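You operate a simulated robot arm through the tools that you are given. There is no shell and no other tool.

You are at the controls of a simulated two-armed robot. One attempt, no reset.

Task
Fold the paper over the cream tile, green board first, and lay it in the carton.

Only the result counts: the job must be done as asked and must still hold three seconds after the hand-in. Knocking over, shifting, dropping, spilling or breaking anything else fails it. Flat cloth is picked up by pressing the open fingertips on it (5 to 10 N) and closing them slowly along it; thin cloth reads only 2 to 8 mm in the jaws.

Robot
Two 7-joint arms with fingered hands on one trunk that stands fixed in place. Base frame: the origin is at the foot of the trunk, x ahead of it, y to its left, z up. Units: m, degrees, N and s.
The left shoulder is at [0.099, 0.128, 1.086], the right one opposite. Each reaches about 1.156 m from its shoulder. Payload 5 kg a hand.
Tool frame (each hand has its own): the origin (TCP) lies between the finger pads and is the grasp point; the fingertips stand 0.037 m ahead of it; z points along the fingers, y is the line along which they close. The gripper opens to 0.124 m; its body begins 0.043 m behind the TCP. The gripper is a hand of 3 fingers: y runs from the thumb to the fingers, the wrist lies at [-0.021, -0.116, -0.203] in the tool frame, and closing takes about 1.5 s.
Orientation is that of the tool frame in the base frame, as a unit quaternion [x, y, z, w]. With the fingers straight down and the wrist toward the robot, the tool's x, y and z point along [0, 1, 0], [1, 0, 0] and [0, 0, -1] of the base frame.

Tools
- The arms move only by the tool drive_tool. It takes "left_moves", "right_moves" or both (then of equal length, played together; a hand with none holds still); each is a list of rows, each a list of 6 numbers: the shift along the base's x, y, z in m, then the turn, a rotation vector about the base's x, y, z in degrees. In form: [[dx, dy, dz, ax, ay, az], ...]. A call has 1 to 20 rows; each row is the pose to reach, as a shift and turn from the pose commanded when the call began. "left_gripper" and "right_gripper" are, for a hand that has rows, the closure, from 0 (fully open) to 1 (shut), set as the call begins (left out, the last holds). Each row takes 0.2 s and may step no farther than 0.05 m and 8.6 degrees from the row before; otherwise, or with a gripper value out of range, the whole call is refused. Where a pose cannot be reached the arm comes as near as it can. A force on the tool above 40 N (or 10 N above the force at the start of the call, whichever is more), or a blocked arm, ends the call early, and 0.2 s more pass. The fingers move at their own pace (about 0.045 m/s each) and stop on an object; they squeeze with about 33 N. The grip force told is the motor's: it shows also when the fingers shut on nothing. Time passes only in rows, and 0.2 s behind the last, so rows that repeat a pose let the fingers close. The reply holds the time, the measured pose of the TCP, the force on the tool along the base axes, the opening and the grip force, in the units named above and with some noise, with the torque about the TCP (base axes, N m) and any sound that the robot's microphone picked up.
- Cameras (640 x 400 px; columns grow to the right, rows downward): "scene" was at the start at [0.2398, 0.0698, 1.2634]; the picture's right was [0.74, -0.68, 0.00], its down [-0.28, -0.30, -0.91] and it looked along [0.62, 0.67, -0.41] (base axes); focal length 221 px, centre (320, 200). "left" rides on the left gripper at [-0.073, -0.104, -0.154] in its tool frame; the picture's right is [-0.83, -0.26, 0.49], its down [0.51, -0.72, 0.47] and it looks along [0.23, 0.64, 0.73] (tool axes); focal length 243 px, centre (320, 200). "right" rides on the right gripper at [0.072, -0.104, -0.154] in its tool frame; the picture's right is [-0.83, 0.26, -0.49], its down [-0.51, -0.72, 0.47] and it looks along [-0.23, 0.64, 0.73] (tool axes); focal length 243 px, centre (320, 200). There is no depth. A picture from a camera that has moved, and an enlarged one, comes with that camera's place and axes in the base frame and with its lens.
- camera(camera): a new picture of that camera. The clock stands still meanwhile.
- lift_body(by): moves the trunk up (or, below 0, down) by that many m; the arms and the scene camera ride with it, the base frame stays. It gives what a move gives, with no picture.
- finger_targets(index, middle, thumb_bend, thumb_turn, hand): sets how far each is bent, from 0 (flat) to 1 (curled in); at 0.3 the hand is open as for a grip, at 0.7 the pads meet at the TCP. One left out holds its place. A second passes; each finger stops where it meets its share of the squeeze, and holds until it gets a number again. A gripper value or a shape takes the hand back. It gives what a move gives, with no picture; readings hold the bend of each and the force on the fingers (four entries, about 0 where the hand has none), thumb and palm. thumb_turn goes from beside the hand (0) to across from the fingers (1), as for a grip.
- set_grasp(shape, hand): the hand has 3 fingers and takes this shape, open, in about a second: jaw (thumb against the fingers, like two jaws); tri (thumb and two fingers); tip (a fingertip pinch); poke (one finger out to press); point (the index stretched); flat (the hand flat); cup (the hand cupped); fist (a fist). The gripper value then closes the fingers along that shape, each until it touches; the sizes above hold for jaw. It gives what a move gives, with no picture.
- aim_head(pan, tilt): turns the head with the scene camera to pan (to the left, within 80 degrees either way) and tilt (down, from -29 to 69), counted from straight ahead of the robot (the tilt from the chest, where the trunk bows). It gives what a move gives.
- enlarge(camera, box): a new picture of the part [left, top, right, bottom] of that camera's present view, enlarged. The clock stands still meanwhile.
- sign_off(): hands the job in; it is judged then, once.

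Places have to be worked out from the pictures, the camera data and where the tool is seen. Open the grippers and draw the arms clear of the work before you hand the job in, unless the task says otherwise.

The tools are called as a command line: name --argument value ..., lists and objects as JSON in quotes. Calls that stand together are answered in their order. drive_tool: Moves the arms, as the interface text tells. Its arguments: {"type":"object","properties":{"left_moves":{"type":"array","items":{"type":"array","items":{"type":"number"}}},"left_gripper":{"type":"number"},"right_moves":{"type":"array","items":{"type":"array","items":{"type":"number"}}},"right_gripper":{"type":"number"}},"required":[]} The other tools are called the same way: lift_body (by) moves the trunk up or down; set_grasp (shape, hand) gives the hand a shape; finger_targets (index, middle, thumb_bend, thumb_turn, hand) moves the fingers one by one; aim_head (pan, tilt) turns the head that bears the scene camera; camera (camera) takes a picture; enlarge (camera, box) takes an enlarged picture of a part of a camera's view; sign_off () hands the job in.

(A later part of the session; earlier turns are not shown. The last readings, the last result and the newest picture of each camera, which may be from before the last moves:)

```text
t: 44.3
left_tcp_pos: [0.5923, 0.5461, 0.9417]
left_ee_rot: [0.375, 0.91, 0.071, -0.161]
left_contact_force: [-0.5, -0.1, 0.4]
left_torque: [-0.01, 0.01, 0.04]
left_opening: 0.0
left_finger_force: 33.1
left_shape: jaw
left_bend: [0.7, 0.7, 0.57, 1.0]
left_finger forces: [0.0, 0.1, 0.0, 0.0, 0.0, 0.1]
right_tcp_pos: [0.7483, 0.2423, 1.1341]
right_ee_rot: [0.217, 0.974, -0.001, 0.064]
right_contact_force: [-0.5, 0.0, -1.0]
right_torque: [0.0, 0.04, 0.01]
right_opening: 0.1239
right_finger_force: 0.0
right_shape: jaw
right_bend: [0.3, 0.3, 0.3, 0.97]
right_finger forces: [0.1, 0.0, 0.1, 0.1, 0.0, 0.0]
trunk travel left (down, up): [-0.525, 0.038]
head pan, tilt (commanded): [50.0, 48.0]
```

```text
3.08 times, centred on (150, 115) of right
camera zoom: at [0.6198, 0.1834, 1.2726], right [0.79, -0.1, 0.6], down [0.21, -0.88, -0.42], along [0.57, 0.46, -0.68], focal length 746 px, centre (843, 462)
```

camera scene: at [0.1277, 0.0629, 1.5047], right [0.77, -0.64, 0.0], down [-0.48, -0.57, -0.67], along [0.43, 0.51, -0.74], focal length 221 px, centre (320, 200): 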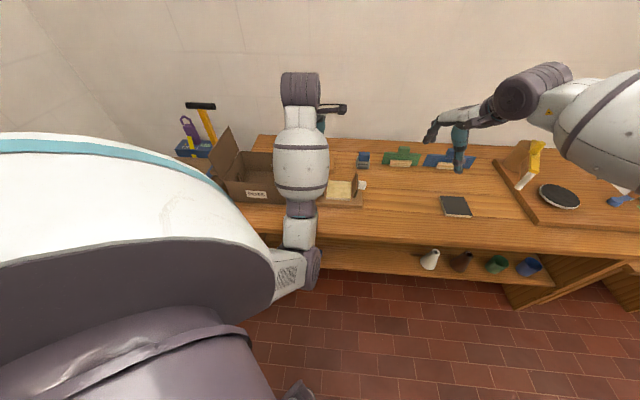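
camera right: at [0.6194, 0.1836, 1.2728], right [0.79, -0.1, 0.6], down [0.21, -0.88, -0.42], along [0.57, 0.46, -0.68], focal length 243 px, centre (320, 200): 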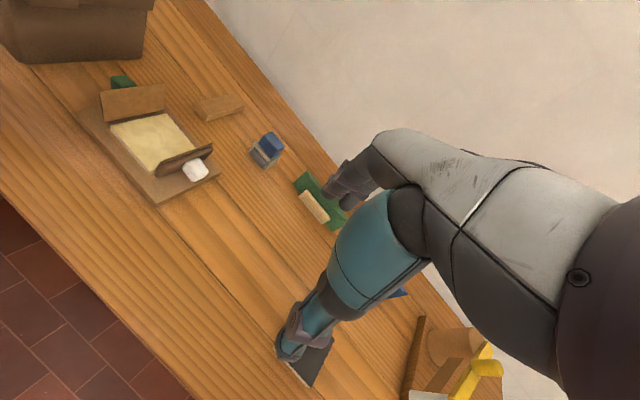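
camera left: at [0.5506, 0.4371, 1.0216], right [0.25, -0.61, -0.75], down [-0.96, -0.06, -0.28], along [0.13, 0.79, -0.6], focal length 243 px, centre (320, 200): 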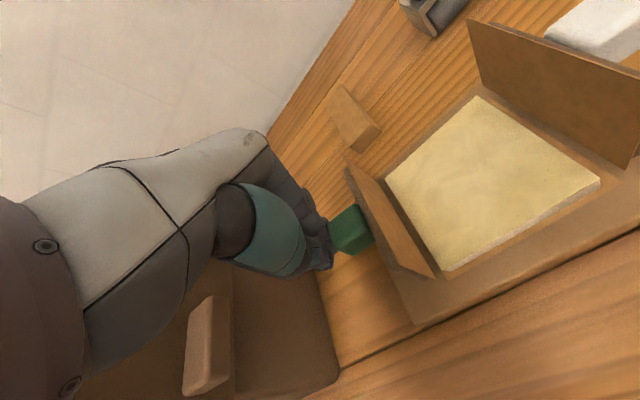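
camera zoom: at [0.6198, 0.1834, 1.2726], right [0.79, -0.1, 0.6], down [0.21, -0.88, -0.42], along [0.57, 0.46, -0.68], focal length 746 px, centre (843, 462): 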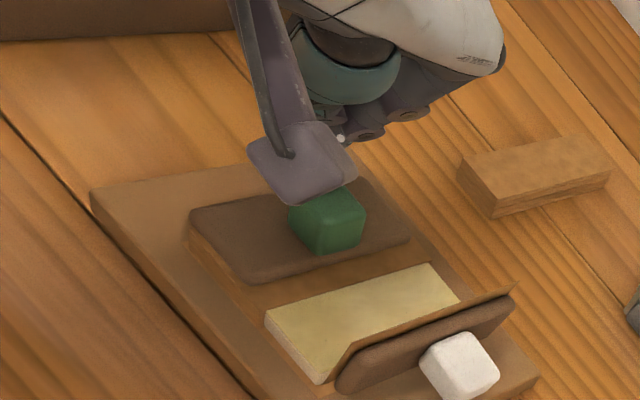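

The board stays down by itself. To make sure it is fully closed and the paper creased, I'll move the fingertips over the knob and press straight down gently.

drive_tool --left_moves '[[0.01, -0.01, 0.002, 0, 0, 0], [0.0198, -0.0198, 0.002, 0, 0, 0], [0.0198, -0.0198, -0.012, 0, 0, 0], [0.0198, -0.0198, -0.022, 0, 0, 0], [0.0198, -0.0198, -0.026, 0, 0, 0]]'

enlarge --camera "left" --box '[280, 100, 540, 330]'

```text
t: 45.5
left_tcp_pos: [0.6123, 0.5264, 0.9232]
left_ee_rot: [0.374, 0.91, 0.075, -0.16]
left_contact_force: [2.4, 1.7, 27.9]
left_torque: [0.21, -0.23, -0.01]
left_opening: 0.0001
left_finger_force: 32.8
left_shape: jaw
left_bend: [0.7, 0.7, 0.56, 1.0]
left_finger forces: [54.5, 0.0, 0.1, 0.1, 0.1, 0.1]
right_tcp_pos: [0.7467, 0.2401, 1.1376]
right_ee_rot: [0.217, 0.974, 0.0, 0.067]
right_contact_force: [0.0, 0.0, -0.9]
right_torque: [-0.03, -0.02, -0.02]
right_opening: 0.1235
right_finger_force: 0.1
right_shape: jaw
right_bend: [0.3, 0.3, 0.3, 0.97]
right_finger forces: [0.1, 0.1, 0.1, 0.0, 0.0, 0.0]
trunk travel left (down, up): [-0.525, 0.038]
head pan, tilt (commanded): [50.0, 48.0]
```

```text
1.74 times, centred on (410, 215) of left
camera zoom: at [0.6223, 0.366, 1.0398], right [0.26, -0.61, -0.75], down [-0.96, -0.06, -0.28], along [0.13, 0.79, -0.6], focal length 422 px, centre (164, 174)
```

zoom: 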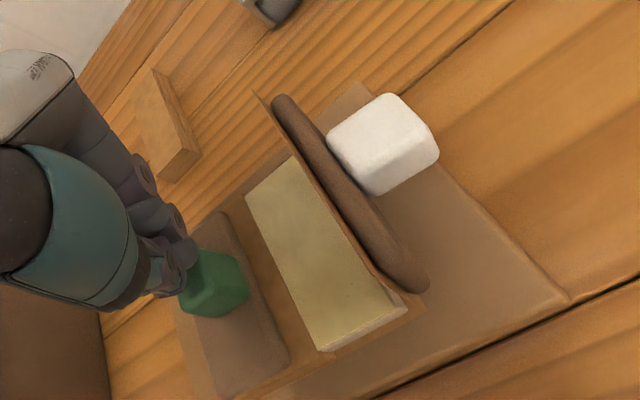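

Pressing with 28 N didn't move the board, so it's against something solid. I'll lift off and look at the jig from above to see whether it is fully closed.

drive_tool --left_moves '[[0, 0, 0.02, 0, 0, 0], [-0.01, 0.004, 0.05, -2, -2, 0], [-0.025, 0.01, 0.08, -5, -5, 0], [-0.04, 0.016, 0.11, -8, -8, 0], [-0.06, 0.024, 0.14, -11, -11, 0], [-0.082, 0.032, 0.167, -14.1, -14.1, 0], [-0.082, 0.032, 0.167, -14.1, -14.1, 0]]'

enlarge --camera "left" --box '[340, 150, 560, 340]'

enlarge --camera "right" --box '[80, 60, 230, 200]'

```text
t: 47.1
left_tcp_pos: [0.5294, 0.5586, 1.0846]
left_ee_rot: [0.38, 0.925, 0.005, -0.002]
left_contact_force: [0.5, -0.5, 0.1]
left_torque: [0.0, 0.06, 0.02]
left_opening: 0.0
left_finger_force: 32.5
left_shape: jaw
left_bend: [0.7, 0.7, 0.57, 1.0]
left_finger forces: [0.0, 0.1, 0.0, 0.0, 0.0, 0.0]
right_tcp_pos: [0.7506, 0.2418, 1.1318]
right_ee_rot: [0.217, 0.974, -0.001, 0.064]
right_contact_force: [-0.3, -0.4, -0.7]
right_torque: [-0.01, 0.01, 0.0]
right_opening: 0.1237
right_finger_force: 0.0
right_shape: jaw
right_bend: [0.3, 0.3, 0.3, 0.97]
right_finger forces: [0.0, 0.0, 0.1, 0.0, 0.0, 0.1]
trunk travel left (down, up): [-0.525, 0.038]
head pan, tilt (commanded): [50.0, 48.0]
```

```text
2.11 times, centred on (450, 245) of left
camera zoom: at [0.5073, 0.4332, 1.2356], right [0.41, -0.77, -0.5], down [-0.87, -0.15, -0.47], along [0.29, 0.63, -0.73], focal length 511 px, centre (46, 105)
```

zoom: 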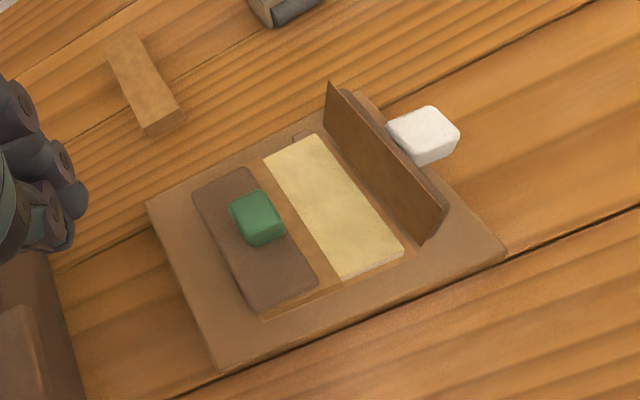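

```text
2.86 times, centred on (155, 130) of right
camera zoom: at [0.6201, 0.1833, 1.2722], right [0.79, -0.1, 0.6], down [0.21, -0.88, -0.42], along [0.57, 0.46, -0.68], focal length 693 px, centre (791, 400)
```

zoom: 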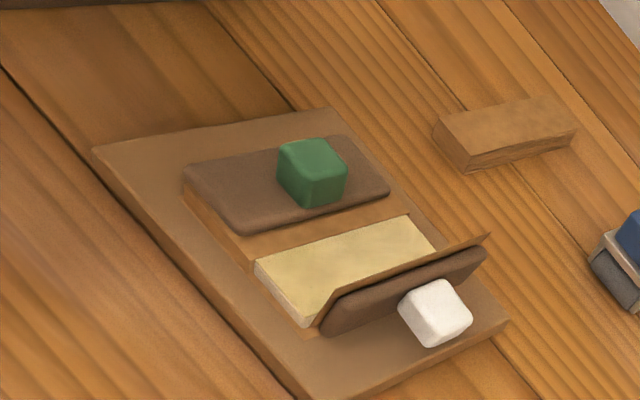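

The green board is fully closed and lies flat, with the paper wrapped over the tile to about r = 0.078. Next I have to swing it back by its knob, so I'll switch the left hand to the fingertip pinch and check where index and thumb meet.

set_grasp --hand "left" --shape "tip"

drive_tool --left_moves '[[0, 0, 0, 0, 0, 0], [0, 0, 0, 0, 0, 0], [0, 0, 0, 0, 0, 0], [0, 0, 0, 0, 0, 0], [0, 0, 0, 0, 0, 0], [0, 0, 0, 0, 0, 0], [0, 0, 0, 0, 0, 0]]' --left_gripper 0.75

enlarge --camera "left" --box '[220, 150, 400, 330]'

```text
t: 48.0
left_tcp_pos: [0.5286, 0.5597, 1.083]
left_ee_rot: [0.38, 0.925, 0.005, -0.003]
left_contact_force: [-0.3, -0.4, -0.3]
left_torque: [0.01, 0.01, -0.01]
left_opening: 0.1236
left_finger_force: 0.1
left_shape: tip
left_bend: [0.3, 0.98, 0.3, 0.98]
left_finger forces: [0.0, 0.1, 0.0, 0.0, 0.0, 0.1]
right_tcp_pos: [0.7484, 0.2422, 1.1338]
right_ee_rot: [0.216, 0.974, -0.001, 0.064]
right_contact_force: [0.4, 0.4, -0.2]
right_torque: [0.01, -0.02, 0.03]
right_opening: 0.1239
right_finger_force: 0.0
right_shape: jaw
right_bend: [0.3, 0.3, 0.3, 0.97]
right_finger forces: [0.1, 0.1, 0.0, 0.0, 0.0, 0.0]
trunk travel left (down, up): [-0.525, 0.038]
head pan, tilt (commanded): [50.0, 48.0]
```

```text
t: 49.6
left_tcp_pos: [0.5285, 0.5595, 1.0832]
left_ee_rot: [0.38, 0.925, 0.004, -0.003]
left_contact_force: [0.0, 0.1, 0.4]
left_torque: [0.01, -0.01, -0.03]
left_opening: 0.0314
left_finger_force: 0.1
left_shape: tip
left_bend: [0.72, 0.98, 0.74, 1.0]
left_finger forces: [0.1, 0.0, 0.1, 0.0, 0.0, 0.0]
right_tcp_pos: [0.7476, 0.2421, 1.1342]
right_ee_rot: [0.217, 0.974, 0.0, 0.064]
right_contact_force: [-0.4, -1.2, -0.9]
right_torque: [0.02, 0.03, 0.01]
right_opening: 0.1237
right_finger_force: 0.0
right_shape: jaw
right_bend: [0.3, 0.3, 0.3, 0.97]
right_finger forces: [0.0, 0.1, 0.0, 0.1, 0.0, 0.0]
trunk travel left (down, up): [-0.525, 0.038]
head pan, tilt (commanded): [50.0, 48.0]
```

```text
2.22 times, centred on (310, 240) of left
camera zoom: at [0.507, 0.4335, 1.2357], right [0.41, -0.77, -0.5], down [-0.87, -0.15, -0.47], along [0.29, 0.63, -0.73], focal length 539 px, centre (342, 111)
```

zoom: 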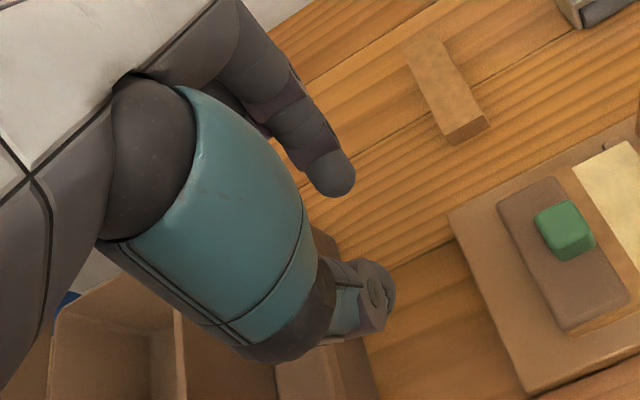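

In this pinch the index and thumb tips meet near the tool axis, about 4 mm toward the index side. I'll open it partway and bring it over the green knob at about r = 0.049, n = 0.80.

drive_tool --left_moves '[[0.02, -0.007, -0.02, 0, 0, 0], [0.04, -0.013, -0.04, 0, 0, 0], [0.06, -0.02, -0.06, 0, 0, 0], [0.071, -0.0235, -0.09, 0, 0, 0], [0.071, -0.0235, -0.12, 0, 0, 0], [0.071, -0.0235, -0.14, 0, 0, 0], [0.071, -0.0235, -0.14, 0, 0, 0]]' --left_gripper 0.5

enlarge --camera "left" --box '[220, 150, 440, 350]'

enlarge --camera "right" --box '[80, 40, 230, 180]'

```text
t: 51.2
left_tcp_pos: [0.5982, 0.5347, 0.9449]
left_ee_rot: [0.38, 0.925, 0.004, -0.002]
left_contact_force: [0.6, 0.0, 0.1]
left_torque: [-0.01, 0.0, -0.02]
left_opening: 0.0616
left_finger_force: 0.1
left_shape: tip
left_bend: [0.73, 0.98, 0.69, 1.0]
left_finger forces: [0.1, 0.0, 0.0, 0.0, 0.0, 0.0]
right_tcp_pos: [0.7488, 0.2424, 1.1346]
right_ee_rot: [0.217, 0.974, -0.001, 0.064]
right_contact_force: [0.1, -0.4, 0.6]
right_torque: [-0.01, -0.01, 0.0]
right_opening: 0.1239
right_finger_force: 0.2
right_shape: jaw
right_bend: [0.3, 0.3, 0.3, 0.97]
right_finger forces: [0.1, 0.0, 0.0, 0.0, 0.1, 0.0]
trunk travel left (down, up): [-0.525, 0.038]
head pan, tilt (commanded): [50.0, 48.0]
```

```text
2.00 times, centred on (330, 250) of left
camera zoom: at [0.5771, 0.4091, 1.0971], right [0.41, -0.76, -0.5], down [-0.87, -0.15, -0.47], along [0.29, 0.63, -0.73], focal length 485 px, centre (300, 100)
```

zoom: 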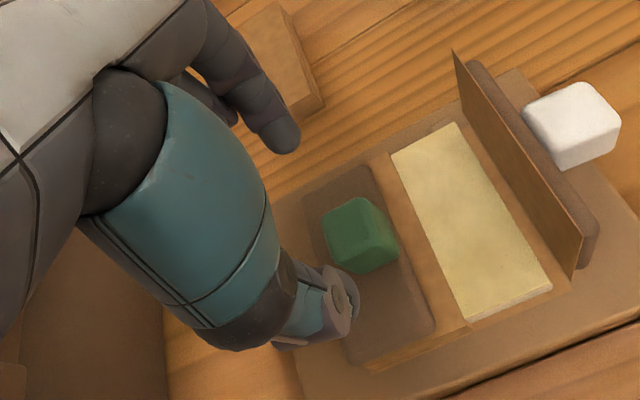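

```text
2.86 times, centred on (155, 110) of right
camera zoom: at [0.6195, 0.1836, 1.2729], right [0.79, -0.1, 0.6], down [0.21, -0.88, -0.42], along [0.57, 0.46, -0.68], focal length 693 px, centre (791, 457)
```

zoom: 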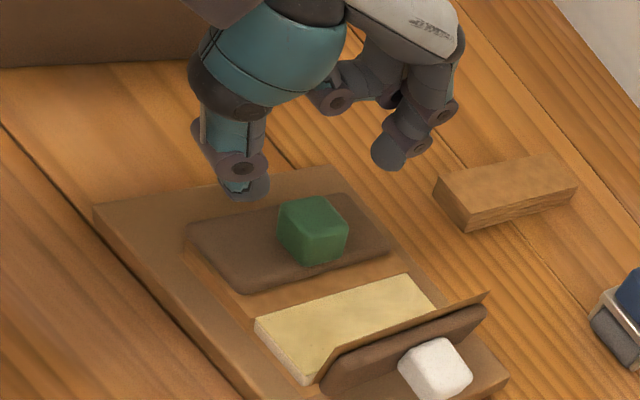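

Both cameras agree the pinch is centred over the green knob to within 2 mm. I'll descend so the tips overlap the knob's upper half, then close lightly.

drive_tool --left_moves '[[0, 0, -0.02, 0, 0, 0], [0, 0, -0.036, 0, 0, 0], [0, 0, -0.047, 0, 0, 0], [0, 0, -0.047, 0, 0, 0]]'

drive_tool --left_moves '[[0, 0, 0, 0, 0, 0], [0, 0, 0, 0, 0, 0], [0, 0, 0, 0, 0, 0], [0, 0, 0, 0, 0, 0], [0, 0, 0, 0, 0, 0]]' --left_gripper 0.84

enlarge --camera "right" --box '[80, 40, 230, 180]'

enlarge --camera "left" --box '[220, 150, 440, 350]'

```text
t: 52.2
left_tcp_pos: [0.6007, 0.5358, 0.8965]
left_ee_rot: [0.381, 0.925, 0.005, -0.001]
left_contact_force: [0.4, 0.2, -0.8]
left_torque: [0.0, 0.02, 0.02]
left_opening: 0.0615
left_finger_force: 0.0
left_shape: tip
left_bend: [0.73, 0.98, 0.69, 1.0]
left_finger forces: [0.0, 0.0, 0.0, 0.0, 0.0, 0.0]
right_tcp_pos: [0.7489, 0.2424, 1.1334]
right_ee_rot: [0.216, 0.974, 0.0, 0.064]
right_contact_force: [-1.6, -0.3, 0.2]
right_torque: [0.05, 0.02, 0.02]
right_opening: 0.1238
right_finger_force: 0.0
right_shape: jaw
right_bend: [0.3, 0.3, 0.3, 0.97]
right_finger forces: [0.0, 0.0, 0.0, 0.0, 0.0, 0.0]
trunk travel left (down, up): [-0.525, 0.038]
head pan, tilt (commanded): [50.0, 48.0]
```

```text
t: 53.4
left_tcp_pos: [0.5998, 0.5345, 0.8974]
left_ee_rot: [0.381, 0.925, 0.005, -0.002]
left_contact_force: [-2.6, -3.4, 0.8]
left_torque: [-0.14, 0.08, -0.03]
left_opening: 0.0211
left_finger_force: 0.1
left_shape: tip
left_bend: [0.72, 0.98, 0.72, 1.0]
left_finger forces: [0.2, 0.0, 0.1, 0.0, 4.4, 0.0]
right_tcp_pos: [0.7487, 0.2409, 1.1347]
right_ee_rot: [0.217, 0.974, -0.001, 0.064]
right_contact_force: [0.6, 0.7, 0.0]
right_torque: [0.0, 0.02, -0.01]
right_opening: 0.1236
right_finger_force: 0.0
right_shape: jaw
right_bend: [0.3, 0.3, 0.3, 0.97]
right_finger forces: [0.1, 0.1, 0.1, 0.0, 0.1, 0.0]
trunk travel left (down, up): [-0.525, 0.038]
head pan, tilt (commanded): [50.0, 48.0]
```

```text
2.86 times, centred on (155, 110) of right
camera zoom: at [0.619, 0.1832, 1.2731], right [0.79, -0.1, 0.6], down [0.21, -0.88, -0.42], along [0.57, 0.46, -0.68], focal length 693 px, centre (791, 457)
```

zoom: 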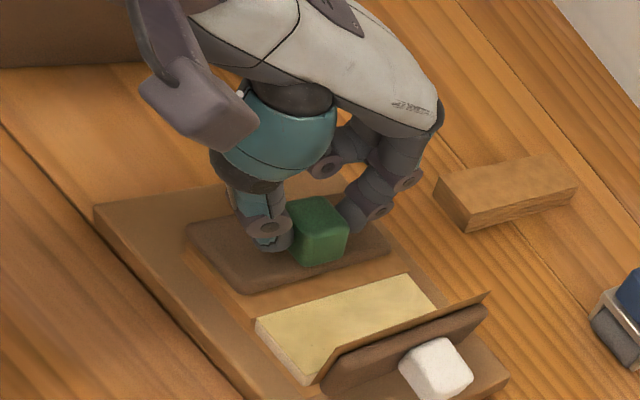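

```text
2.00 times, centred on (330, 250) of left
camera zoom: at [0.5784, 0.4093, 1.0493], right [0.41, -0.76, -0.5], down [-0.87, -0.15, -0.47], along [0.29, 0.63, -0.73], focal length 485 px, centre (300, 100)
```

zoom: 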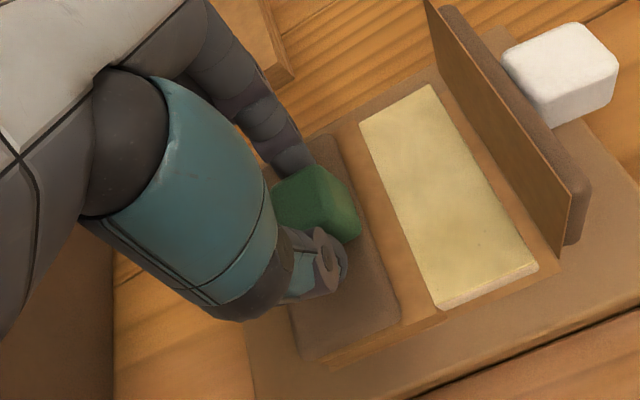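

The thumb touches the knob (4 N) while the index is only just there. I'll close a little more for a light two-sided pinch.

drive_tool --left_moves '[[0, 0, 0, 0, 0, 0], [0, 0, 0, 0, 0, 0], [0, 0, 0, 0, 0, 0], [0, 0, 0, 0, 0, 0]]' --left_gripper 0.93

```text
t: 54.4
left_tcp_pos: [0.6, 0.5356, 0.8973]
left_ee_rot: [0.38, 0.925, 0.005, -0.002]
left_contact_force: [-3.6, -2.7, -0.3]
left_torque: [-0.06, 0.07, 0.04]
left_opening: 0.0199
left_finger_force: 33.0
left_shape: tip
left_bend: [0.71, 1.0, 0.73, 1.0]
left_finger forces: [28.3, 0.0, 0.0, 0.0, 32.1, 0.0]
right_tcp_pos: [0.7486, 0.242, 1.1343]
right_ee_rot: [0.217, 0.974, -0.001, 0.064]
right_contact_force: [0.4, 0.5, -0.2]
right_torque: [0.0, -0.01, 0.0]
right_opening: 0.1235
right_finger_force: 0.1
right_shape: jaw
right_bend: [0.3, 0.3, 0.3, 0.97]
right_finger forces: [0.0, 0.0, 0.1, 0.0, 0.1, 0.0]
trunk travel left (down, up): [-0.525, 0.038]
head pan, tilt (commanded): [50.0, 48.0]
```

The knob is pinched on both sides (about 30 N). I'll lift it along the hinge arc in small steps, watching the force.

drive_tool --left_moves '[[-0.0013, 0.0013, 0.002, 0, 0, 0], [-0.0026, 0.0026, 0.0041, 0, 0, 0], [-0.004, 0.004, 0.006, 0, 0, 0], [-0.0054, 0.0054, 0.0078, 0, 0, 0]]'

enlarge --camera "right" --box '[80, 40, 230, 180]'

```text
t: 55.4
left_tcp_pos: [0.5945, 0.5393, 0.9031]
left_ee_rot: [0.38, 0.925, 0.003, -0.002]
left_contact_force: [0.6, -2.9, -8.4]
left_torque: [-0.14, -0.25, 0.09]
left_opening: 0.0194
left_finger_force: 32.9
left_shape: tip
left_bend: [0.71, 1.0, 0.73, 1.0]
left_finger forces: [29.2, 0.0, 0.1, 0.1, 31.4, 0.0]
right_tcp_pos: [0.7499, 0.2422, 1.1332]
right_ee_rot: [0.218, 0.974, -0.001, 0.064]
right_contact_force: [0.2, 0.2, 0.6]
right_torque: [-0.01, -0.03, 0.0]
right_opening: 0.1236
right_finger_force: 0.1
right_shape: jaw
right_bend: [0.3, 0.3, 0.3, 0.97]
right_finger forces: [0.0, 0.0, 0.0, 0.1, 0.0, 0.0]
trunk travel left (down, up): [-0.525, 0.038]
head pan, tilt (commanded): [50.0, 48.0]
```

```text
2.86 times, centred on (155, 110) of right
camera zoom: at [0.6201, 0.184, 1.2722], right [0.79, -0.1, 0.6], down [0.21, -0.88, -0.42], along [0.57, 0.46, -0.68], focal length 693 px, centre (791, 457)
```

zoom: 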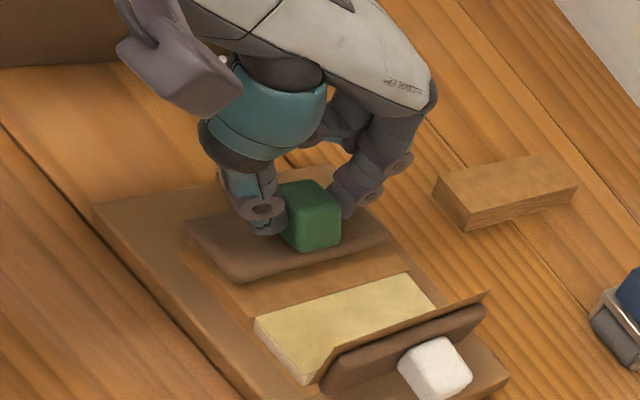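

The board is rising cleanly (8 N drag) and the paper stays folded beneath it. I'll continue along the arc.

drive_tool --left_moves '[[-0.0015, 0.0015, 0.0017, 0, 0, 0], [-0.003, 0.003, 0.0033, 0, 0, 0], [-0.0047, 0.0047, 0.0047, 0, 0, 0], [-0.0064, 0.0064, 0.0061, 0, 0, 0], [-0.0081, 0.0081, 0.0073, 0, 0, 0], [-0.0098, 0.0098, 0.0084, 0, 0, 0]]'

enlarge --camera "right" --box '[80, 40, 230, 180]'

```text
t: 56.8
left_tcp_pos: [0.5851, 0.5518, 0.9116]
left_ee_rot: [0.38, 0.925, 0.004, -0.002]
left_contact_force: [-2.9, -7.0, -15.9]
left_torque: [-0.27, -0.16, -0.01]
left_opening: 0.0197
left_finger_force: 32.8
left_shape: tip
left_bend: [0.71, 1.0, 0.73, 1.0]
left_finger forces: [27.4, 0.0, 0.0, 0.0, 33.9, 0.0]
right_tcp_pos: [0.7488, 0.2421, 1.1318]
right_ee_rot: [0.217, 0.974, -0.001, 0.063]
right_contact_force: [0.1, -0.1, 0.3]
right_torque: [0.0, -0.03, -0.03]
right_opening: 0.1241
right_finger_force: 0.1
right_shape: jaw
right_bend: [0.3, 0.3, 0.3, 0.97]
right_finger forces: [0.0, 0.0, 0.0, 0.0, 0.1, 0.0]
trunk travel left (down, up): [-0.525, 0.038]
head pan, tilt (commanded): [50.0, 48.0]
```

```text
2.86 times, centred on (155, 110) of right
camera zoom: at [0.6202, 0.184, 1.2721], right [0.79, -0.1, 0.6], down [0.21, -0.88, -0.42], along [0.57, 0.46, -0.68], focal length 693 px, centre (791, 457)
```

zoom: 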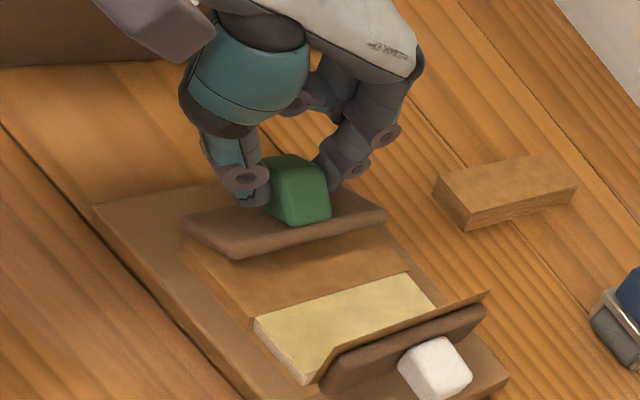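

The paper flap stays flat as the board lifts, which is what I need. The drag is mostly radial, so I'll tighten the arc slightly and continue.

drive_tool --left_moves '[[-0.002, 0.002, -0.0008, 0, 0, 0], [-0.004, 0.004, -0.0015, 0, 0, 0], [-0.0058, 0.0058, -0.001, 0, 0, 0], [-0.0076, 0.0076, -0.0008, 0, 0, 0], [-0.0095, 0.0095, -0.0004, 0, 0, 0], [-0.0113, 0.0113, 0, 0, 0, 0]]'

enlarge --camera "right" --box '[80, 40, 230, 180]'

enlarge --camera "left" --box '[220, 150, 440, 350]'

```text
t: 58.2
left_tcp_pos: [0.5749, 0.5619, 0.9125]
left_ee_rot: [0.38, 0.925, 0.003, -0.002]
left_contact_force: [2.5, -7.4, -11.5]
left_torque: [-0.32, -0.29, -0.01]
left_opening: 0.0194
left_finger_force: 33.4
left_shape: tip
left_bend: [0.71, 1.0, 0.73, 1.0]
left_finger forces: [29.7, 0.1, 0.1, 0.0, 32.9, 0.0]
right_tcp_pos: [0.7486, 0.2418, 1.1322]
right_ee_rot: [0.217, 0.974, -0.001, 0.064]
right_contact_force: [-0.1, -0.1, -0.2]
right_torque: [0.01, -0.02, 0.0]
right_opening: 0.1237
right_finger_force: 0.0
right_shape: jaw
right_bend: [0.3, 0.3, 0.3, 0.97]
right_finger forces: [0.0, 0.0, 0.0, 0.0, 0.1, 0.0]
trunk travel left (down, up): [-0.525, 0.038]
head pan, tilt (commanded): [50.0, 48.0]
```

```text
2.86 times, centred on (155, 110) of right
camera zoom: at [0.6205, 0.1837, 1.2721], right [0.79, -0.1, 0.6], down [0.21, -0.88, -0.42], along [0.57, 0.46, -0.68], focal length 693 px, centre (791, 457)
```

zoom: 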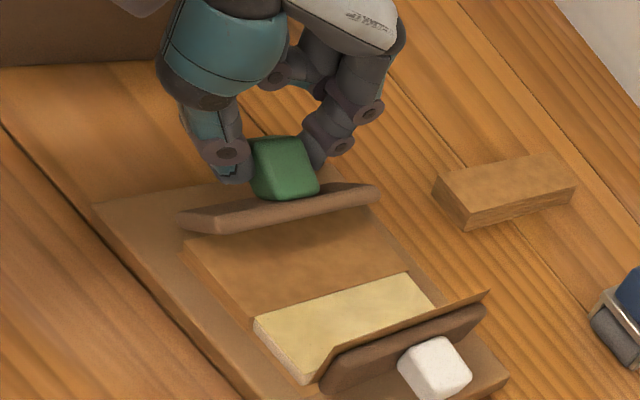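

```text
2.00 times, centred on (330, 250) of left
camera zoom: at [0.553, 0.4358, 1.0651], right [0.41, -0.77, -0.5], down [-0.87, -0.15, -0.47], along [0.29, 0.63, -0.73], focal length 485 px, centre (300, 100)
```

zoom: 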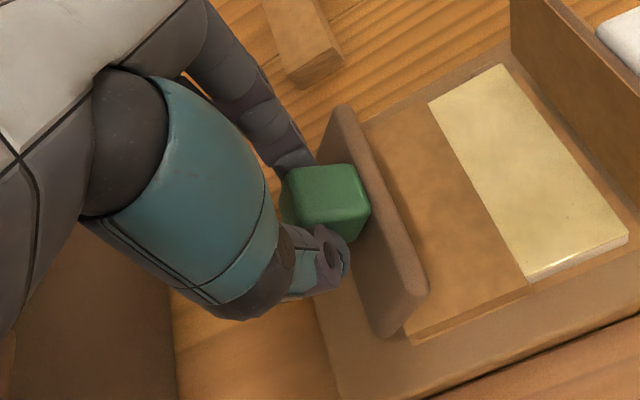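

The board is at about 60° and the folded flap lies flat on the tile. I'll continue to upright.

drive_tool --left_moves '[[-0.0019, 0.0019, 0, 0, 0, 0], [-0.0037, 0.0037, 0, 0, 0, 0], [-0.0056, 0.0056, -0.0002, 0, 0, 0], [-0.0074, 0.0074, -0.0005, 0, 0, 0], [-0.0092, 0.0092, -0.001, 0, 0, 0], [-0.0111, 0.0111, -0.0016, 0, 0, 0], [-0.0129, 0.0129, -0.0024, 0, 0, 0]]'

enlarge --camera "right" --box '[80, 40, 230, 180]'

enlarge --camera "left" --box '[220, 150, 440, 350]'

```text
t: 59.8
left_tcp_pos: [0.5621, 0.5739, 0.9111]
left_ee_rot: [0.38, 0.925, 0.004, -0.002]
left_contact_force: [3.8, -12.8, -10.9]
left_torque: [-0.43, -0.32, -0.05]
left_opening: 0.0196
left_finger_force: 33.5
left_shape: tip
left_bend: [0.71, 1.0, 0.73, 1.0]
left_finger forces: [28.2, 0.0, 0.1, 0.0, 34.3, 0.1]
right_tcp_pos: [0.7502, 0.2409, 1.1326]
right_ee_rot: [0.217, 0.974, 0.0, 0.064]
right_contact_force: [0.7, -0.3, 0.5]
right_torque: [0.0, -0.02, -0.01]
right_opening: 0.1239
right_finger_force: 0.0
right_shape: jaw
right_bend: [0.3, 0.3, 0.3, 0.97]
right_finger forces: [0.0, 0.0, 0.1, 0.1, 0.0, 0.0]
trunk travel left (down, up): [-0.525, 0.038]
head pan, tilt (commanded): [50.0, 48.0]
```

```text
2.86 times, centred on (155, 110) of right
camera zoom: at [0.6206, 0.1832, 1.2721], right [0.79, -0.1, 0.6], down [0.21, -0.88, -0.42], along [0.57, 0.46, -0.68], focal length 693 px, centre (791, 457)
```

zoom: 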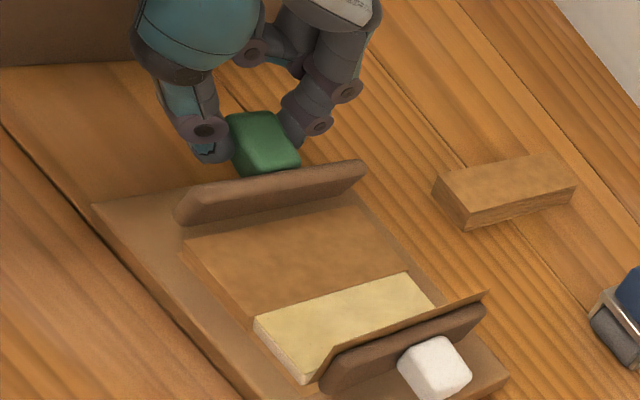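

```text
2.00 times, centred on (330, 250) of left
camera zoom: at [0.5403, 0.449, 1.0621], right [0.41, -0.77, -0.5], down [-0.87, -0.15, -0.47], along [0.29, 0.63, -0.73], focal length 485 px, centre (300, 100)
```

zoom: 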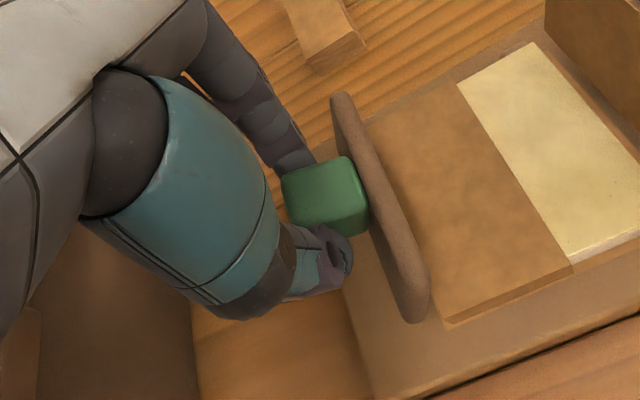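

The board is near vertical now. I'll take it the rest of the way to its rest lean, easing down a little to drop the radial pull.

drive_tool --left_moves '[[-0.0018, 0.0018, -0.0015, 0, 0, 0], [-0.0036, 0.0036, -0.003, 0, 0, 0], [-0.0054, 0.0054, -0.0045, 0, 0, 0], [-0.0072, 0.0072, -0.006, 0, 0, 0], [-0.0088, 0.0088, -0.0075, 0, 0, 0]]'

enlarge --camera "right" --box '[80, 40, 230, 180]'

enlarge --camera "left" --box '[220, 150, 440, 350]'

```text
t: 61.0
left_tcp_pos: [0.5536, 0.5836, 0.9033]
left_ee_rot: [0.38, 0.925, 0.005, -0.001]
left_contact_force: [6.0, -12.6, -7.2]
left_torque: [-0.51, -0.37, -0.06]
left_opening: 0.0195
left_finger_force: 32.8
left_shape: tip
left_bend: [0.71, 1.0, 0.73, 1.0]
left_finger forces: [29.1, 0.0, 0.0, 0.0, 34.1, 0.0]
right_tcp_pos: [0.7479, 0.2408, 1.1339]
right_ee_rot: [0.217, 0.974, -0.001, 0.064]
right_contact_force: [-0.4, 0.6, 0.1]
right_torque: [0.0, -0.04, 0.01]
right_opening: 0.124
right_finger_force: 0.1
right_shape: jaw
right_bend: [0.3, 0.3, 0.3, 0.97]
right_finger forces: [0.1, 0.0, 0.0, 0.0, 0.0, 0.1]
trunk travel left (down, up): [-0.525, 0.038]
head pan, tilt (commanded): [50.0, 48.0]
```

```text
2.86 times, centred on (155, 110) of right
camera zoom: at [0.6205, 0.1828, 1.2724], right [0.79, -0.1, 0.6], down [0.21, -0.88, -0.42], along [0.57, 0.46, -0.68], focal length 693 px, centre (791, 457)
```

zoom: 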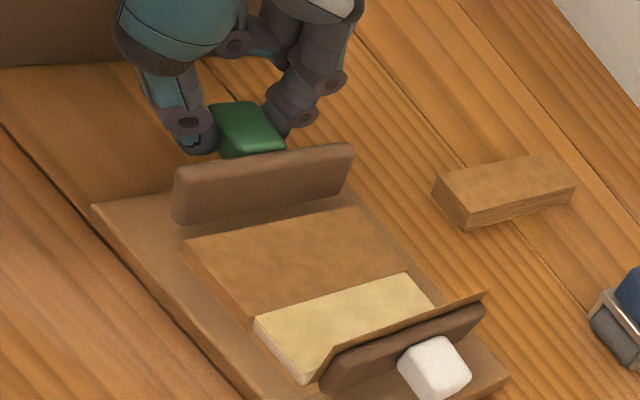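

```text
2.00 times, centred on (330, 250) of left
camera zoom: at [0.5312, 0.4576, 1.0554], right [0.41, -0.76, -0.5], down [-0.87, -0.15, -0.47], along [0.29, 0.63, -0.72], focal length 485 px, centre (300, 100)
```

zoom: 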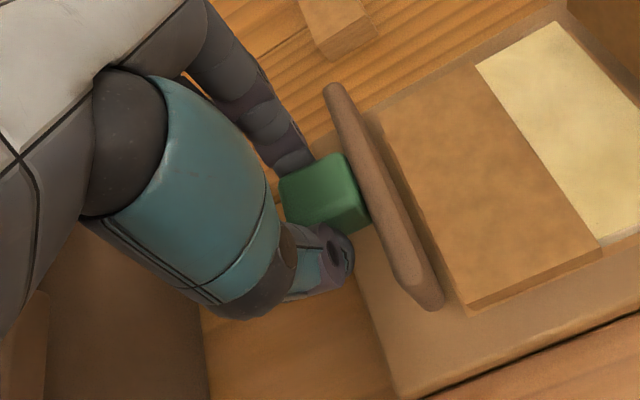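

The green board is back upright near its original lean. I'll ease it about 3 mm further, then open the pinch and rise away.

drive_tool --left_moves '[[-0.0012, 0.0012, -0.001, 0, 0, 0], [-0.0024, 0.0024, -0.002, 0, 0, 0], [-0.0024, 0.0024, -0.002, 0, 0, 0]]'

drive_tool --left_moves '[[0, 0, 0, 0, 0, 0], [0, 0, 0, 0, 0, 0], [0, 0, 0, 0, 0, 0], [0, 0, 0, 0, 0, 0]]' --left_gripper 0.5

enlarge --camera "right" --box '[80, 40, 230, 180]'

```text
t: 61.8
left_tcp_pos: [0.5501, 0.5851, 0.9006]
left_ee_rot: [0.38, 0.925, 0.004, -0.001]
left_contact_force: [10.5, -9.4, -5.5]
left_torque: [-0.39, -0.45, -0.06]
left_opening: 0.0198
left_finger_force: 32.5
left_shape: tip
left_bend: [0.71, 1.0, 0.73, 1.0]
left_finger forces: [32.1, 0.1, 0.1, 0.1, 31.8, 0.1]
right_tcp_pos: [0.7508, 0.2406, 1.1335]
right_ee_rot: [0.218, 0.974, -0.001, 0.064]
right_contact_force: [-0.1, 0.0, 0.3]
right_torque: [0.0, 0.02, 0.04]
right_opening: 0.1235
right_finger_force: 0.0
right_shape: jaw
right_bend: [0.3, 0.3, 0.3, 0.97]
right_finger forces: [0.0, 0.0, 0.0, 0.1, 0.0, 0.0]
trunk travel left (down, up): [-0.525, 0.038]
head pan, tilt (commanded): [50.0, 48.0]
```

```text
t: 62.8
left_tcp_pos: [0.5492, 0.5866, 0.9016]
left_ee_rot: [0.38, 0.925, 0.004, -0.002]
left_contact_force: [-0.3, -0.8, -0.2]
left_torque: [0.0, 0.0, 0.02]
left_opening: 0.0616
left_finger_force: 0.1
left_shape: tip
left_bend: [0.73, 0.98, 0.69, 1.0]
left_finger forces: [0.1, 0.0, 0.0, 0.1, 0.0, 0.0]
right_tcp_pos: [0.7474, 0.2421, 1.1336]
right_ee_rot: [0.217, 0.974, -0.002, 0.064]
right_contact_force: [1.0, -0.6, 0.1]
right_torque: [0.01, -0.01, 0.01]
right_opening: 0.1238
right_finger_force: 0.0
right_shape: jaw
right_bend: [0.3, 0.3, 0.3, 0.97]
right_finger forces: [0.0, 0.1, 0.1, 0.1, 0.0, 0.0]
trunk travel left (down, up): [-0.525, 0.038]
head pan, tilt (commanded): [50.0, 48.0]
```

```text
2.86 times, centred on (155, 110) of right
camera zoom: at [0.619, 0.1838, 1.273], right [0.79, -0.1, 0.6], down [0.21, -0.88, -0.42], along [0.57, 0.46, -0.68], focal length 693 px, centre (791, 457)
```

zoom: 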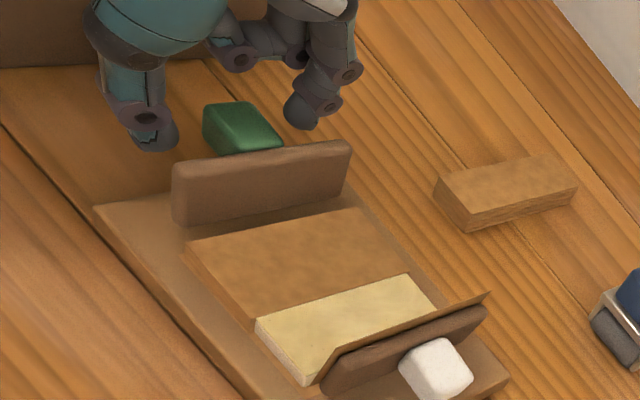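

The green board stands open and its flap stays folded. Next is the white side: its knob is at about r = 0.162, n = 0.80, z = 0.876, so I'll raise the left hand and move the open pinch over it.

drive_tool --left_moves '[[0, 0, 0.03, 0, 0, 0], [0, 0, 0.06, 0, 0, 0], [0, 0, 0.09, 0, 0, 0], [0.03, -0.031, 0.09, 0, 0, 0], [0.06, -0.062, 0.09, 0, 0, 0], [0.09, -0.094, 0.09, 0, 0, 0], [0.12, -0.125, 0.09, 0, 0, 0], [0.128, -0.1335, 0.07, 0, 0, 0], [0.128, -0.1335, 0.055, 0, 0, 0], [0.128, -0.1335, 0.055, 0, 0, 0]]'

enlarge --camera "right" --box '[90, 60, 260, 220]'

enlarge --camera "left" --box '[220, 150, 440, 350]'

```text
t: 65.0
left_tcp_pos: [0.6789, 0.4515, 0.9571]
left_ee_rot: [0.38, 0.925, 0.004, -0.001]
left_contact_force: [-0.3, 0.0, -0.4]
left_torque: [-0.01, -0.01, 0.01]
left_opening: 0.0616
left_finger_force: 0.1
left_shape: tip
left_bend: [0.73, 0.98, 0.69, 1.0]
left_finger forces: [0.0, 0.0, 0.1, 0.1, 0.0, 0.1]
right_tcp_pos: [0.7491, 0.2418, 1.1336]
right_ee_rot: [0.217, 0.974, -0.001, 0.064]
right_contact_force: [-1.2, -0.2, -1.0]
right_torque: [0.02, -0.04, -0.01]
right_opening: 0.1239
right_finger_force: 0.1
right_shape: jaw
right_bend: [0.3, 0.3, 0.3, 0.97]
right_finger forces: [0.0, 0.0, 0.1, 0.0, 0.0, 0.0]
trunk travel left (down, up): [-0.525, 0.038]
head pan, tilt (commanded): [50.0, 48.0]
```

```text
2.50 times, centred on (175, 140) of right
camera zoom: at [0.6196, 0.1834, 1.2728], right [0.79, -0.1, 0.6], down [0.21, -0.88, -0.42], along [0.57, 0.46, -0.68], focal length 606 px, centre (682, 350)
```

zoom: 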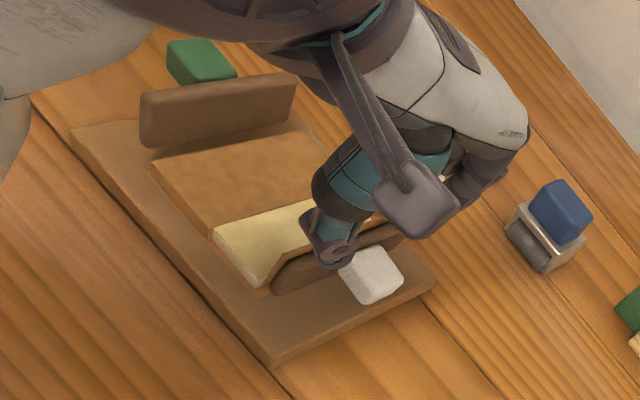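

```text
2.00 times, centred on (330, 250) of left
camera zoom: at [0.6566, 0.3252, 1.1084], right [0.41, -0.77, -0.5], down [-0.87, -0.15, -0.47], along [0.29, 0.63, -0.73], focal length 485 px, centre (300, 100)
```

zoom: 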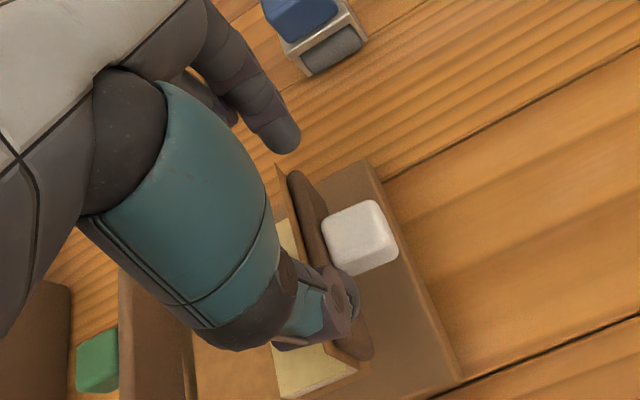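

The white knob sits under the pinch just as the green one did before that grip. I'll descend and close on it.

drive_tool --left_moves '[[0, 0, -0.02, 0, 0, 0], [0, 0, -0.036, 0, 0, 0], [0, 0, -0.047, 0, 0, 0], [0, 0, -0.047, 0, 0, 0]]'

enlarge --camera "left" --box '[220, 150, 440, 350]'

drive_tool --left_moves '[[0, 0, 0, 0, 0, 0], [0, 0, 0, 0, 0, 0], [0, 0, 0, 0, 0, 0], [0, 0, 0, 0, 0, 0], [0, 0, 0, 0, 0, 0]]' --left_gripper 0.93

enlarge --camera "left" --box '[220, 150, 440, 350]'

```text
t: 66.0
left_tcp_pos: [0.6786, 0.4498, 0.9083]
left_ee_rot: [0.38, 0.925, 0.005, -0.002]
left_contact_force: [-0.5, 0.5, -0.3]
left_torque: [0.02, 0.04, 0.01]
left_opening: 0.0614
left_finger_force: 0.1
left_shape: tip
left_bend: [0.73, 0.98, 0.69, 1.0]
left_finger forces: [0.1, 0.0, 0.0, 0.0, 0.0, 0.0]
right_tcp_pos: [0.7482, 0.2428, 1.1327]
right_ee_rot: [0.217, 0.974, 0.0, 0.065]
right_contact_force: [-0.1, 0.3, 0.0]
right_torque: [0.03, -0.01, -0.02]
right_opening: 0.124
right_finger_force: 0.1
right_shape: jaw
right_bend: [0.3, 0.3, 0.3, 0.97]
right_finger forces: [0.0, 0.0, 0.1, 0.0, 0.0, 0.0]
trunk travel left (down, up): [-0.525, 0.038]
head pan, tilt (commanded): [50.0, 48.0]
```

```text
2.00 times, centred on (330, 250) of left
camera zoom: at [0.6563, 0.3254, 1.061], right [0.41, -0.77, -0.5], down [-0.87, -0.15, -0.47], along [0.29, 0.63, -0.73], focal length 485 px, centre (300, 100)
```

zoom: 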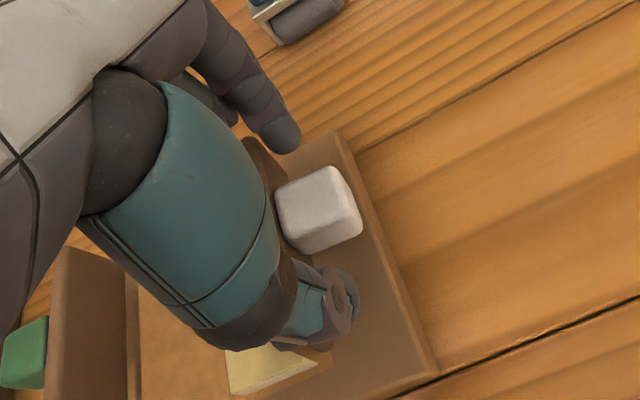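

```text
t: 67.2
left_tcp_pos: [0.6776, 0.452, 0.9086]
left_ee_rot: [0.38, 0.925, 0.005, -0.001]
left_contact_force: [0.6, 1.7, -0.4]
left_torque: [0.06, -0.02, 0.04]
left_opening: 0.0217
left_finger_force: 33.2
left_shape: tip
left_bend: [0.72, 1.0, 0.74, 1.0]
left_finger forces: [30.5, 0.0, 0.1, 0.1, 29.1, 0.0]
right_tcp_pos: [0.7487, 0.2427, 1.1325]
right_ee_rot: [0.217, 0.974, -0.001, 0.064]
right_contact_force: [-0.6, -0.1, 0.0]
right_torque: [0.04, 0.0, 0.0]
right_opening: 0.1236
right_finger_force: 0.0
right_shape: jaw
right_bend: [0.3, 0.3, 0.3, 0.97]
right_finger forces: [0.0, 0.1, 0.0, 0.0, 0.0, 0.0]
trunk travel left (down, up): [-0.525, 0.038]
head pan, tilt (commanded): [50.0, 48.0]
```

```text
2.00 times, centred on (330, 250) of left
camera zoom: at [0.6564, 0.3258, 1.061], right [0.41, -0.77, -0.5], down [-0.87, -0.15, -0.47], along [0.29, 0.63, -0.73], focal length 485 px, centre (300, 100)
```

zoom: 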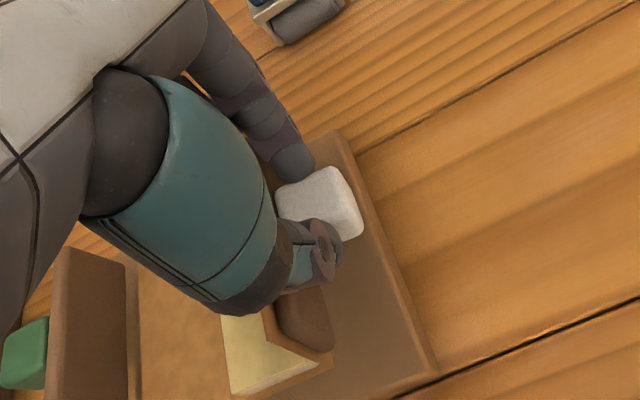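

The white knob is pinched firmly. I'll swing it along the mirrored arc (hinge near r = 0.131, z = 0.8325), first segment.

drive_tool --left_moves '[[-0.0013, 0.0013, 0.001, 0, 0, 0], [-0.0027, 0.0027, 0.002, 0, 0, 0], [-0.0044, 0.0044, 0.003, 0, 0, 0], [-0.0061, 0.0061, 0.004, 0, 0, 0], [-0.0079, 0.0079, 0.0048, 0, 0, 0], [-0.0097, 0.0097, 0.0055, 0, 0, 0]]'

enlarge --camera "right" --box '[90, 60, 260, 220]'

enlarge --camera "left" --box '[220, 150, 440, 350]'

```text
t: 68.6
left_tcp_pos: [0.6682, 0.4624, 0.9154]
left_ee_rot: [0.381, 0.925, 0.005, -0.001]
left_contact_force: [8.7, -3.3, 5.3]
left_torque: [-0.26, -0.44, -0.04]
left_opening: 0.0216
left_finger_force: 32.7
left_shape: tip
left_bend: [0.72, 1.0, 0.74, 1.0]
left_finger forces: [33.1, 0.0, 0.0, 0.0, 30.5, 0.1]
right_tcp_pos: [0.7497, 0.2413, 1.1344]
right_ee_rot: [0.217, 0.974, 0.0, 0.064]
right_contact_force: [-0.5, 0.0, -0.1]
right_torque: [-0.03, -0.01, 0.01]
right_opening: 0.1239
right_finger_force: 0.1
right_shape: jaw
right_bend: [0.3, 0.3, 0.3, 0.97]
right_finger forces: [0.0, 0.0, 0.1, 0.1, 0.0, 0.0]
trunk travel left (down, up): [-0.525, 0.038]
head pan, tilt (commanded): [50.0, 48.0]
```

```text
2.50 times, centred on (175, 140) of right
camera zoom: at [0.6197, 0.1829, 1.2732], right [0.79, -0.1, 0.6], down [0.21, -0.88, -0.42], along [0.57, 0.46, -0.68], focal length 606 px, centre (682, 350)
```

zoom: 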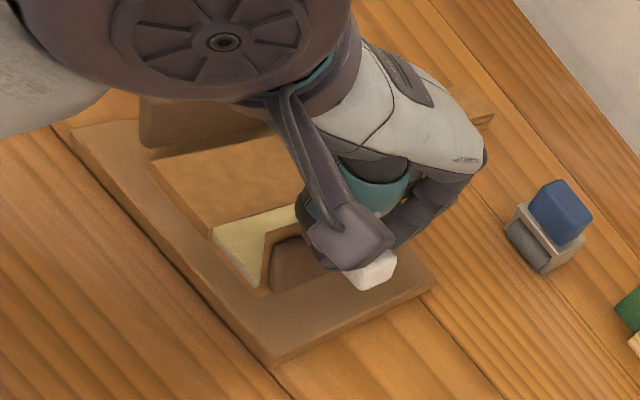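

```text
2.00 times, centred on (330, 250) of left
camera zoom: at [0.6463, 0.3356, 1.0679], right [0.41, -0.76, -0.5], down [-0.87, -0.15, -0.47], along [0.29, 0.63, -0.72], focal length 485 px, centre (300, 100)
```

zoom: 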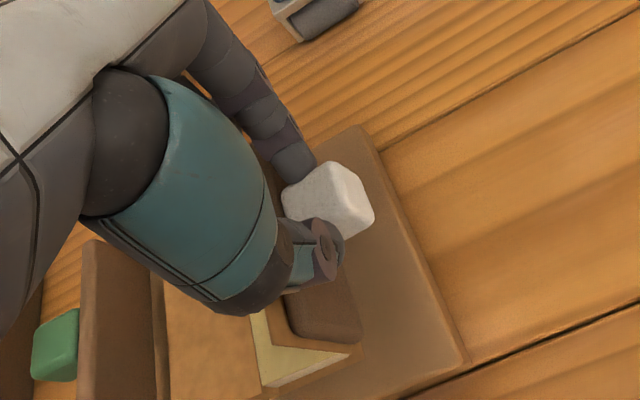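

The white board is following smoothly at about 10 N. I'll continue over the top of the arc.

drive_tool --left_moves '[[-0.0019, 0.0019, 0.0008, 0, 0, 0], [-0.0037, 0.0037, 0.0014, 0, 0, 0], [-0.0057, 0.0057, 0.0019, 0, 0, 0], [-0.0076, 0.0076, 0.0022, 0, 0, 0], [-0.0095, 0.0095, 0.0024, 0, 0, 0], [-0.0114, 0.0114, 0.0025, 0, 0, 0], [-0.0133, 0.0133, 0.0024, 0, 0, 0], [-0.0152, 0.0152, 0.0022, 0, 0, 0]]'

enlarge --camera "right" --box '[90, 60, 260, 220]'

enlarge --camera "left" --box '[220, 150, 440, 350]'

```text
t: 70.4
left_tcp_pos: [0.6529, 0.4771, 0.9192]
left_ee_rot: [0.381, 0.925, 0.005, 0.0]
left_contact_force: [6.2, -1.3, 16.2]
left_torque: [-0.16, -0.46, -0.04]
left_opening: 0.0224
left_finger_force: 32.8
left_shape: tip
left_bend: [0.72, 1.0, 0.74, 1.0]
left_finger forces: [35.5, 0.0, 0.1, 0.0, 32.3, 0.0]
right_tcp_pos: [0.748, 0.2408, 1.1366]
right_ee_rot: [0.217, 0.974, 0.0, 0.064]
right_contact_force: [-0.3, 0.2, 0.1]
right_torque: [0.0, 0.02, 0.01]
right_opening: 0.1239
right_finger_force: 0.0
right_shape: jaw
right_bend: [0.3, 0.3, 0.3, 0.97]
right_finger forces: [0.0, 0.0, 0.0, 0.0, 0.1, 0.0]
trunk travel left (down, up): [-0.525, 0.038]
head pan, tilt (commanded): [50.0, 48.0]
```

```text
2.50 times, centred on (175, 140) of right
camera zoom: at [0.6185, 0.1825, 1.2737], right [0.79, -0.1, 0.6], down [0.21, -0.88, -0.42], along [0.57, 0.46, -0.68], focal length 606 px, centre (682, 350)
```

zoom: 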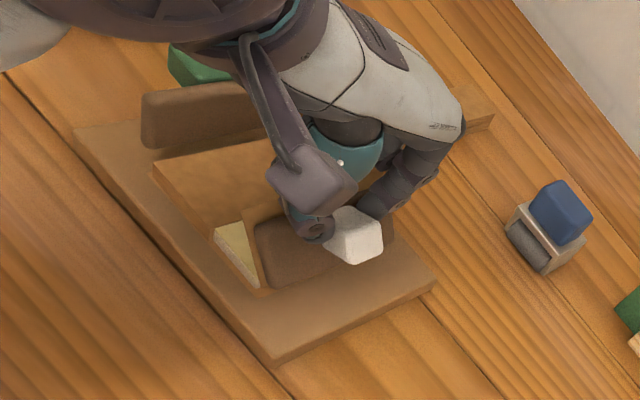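

```text
2.00 times, centred on (330, 250) of left
camera zoom: at [0.6303, 0.3515, 1.0704], right [0.41, -0.76, -0.5], down [-0.87, -0.15, -0.48], along [0.29, 0.63, -0.72], focal length 485 px, centre (300, 100)
```

zoom: 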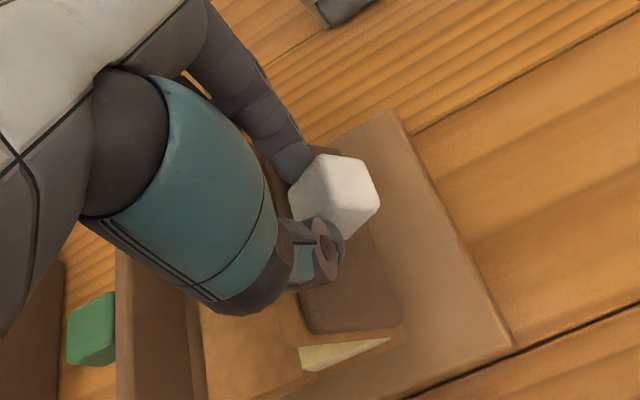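

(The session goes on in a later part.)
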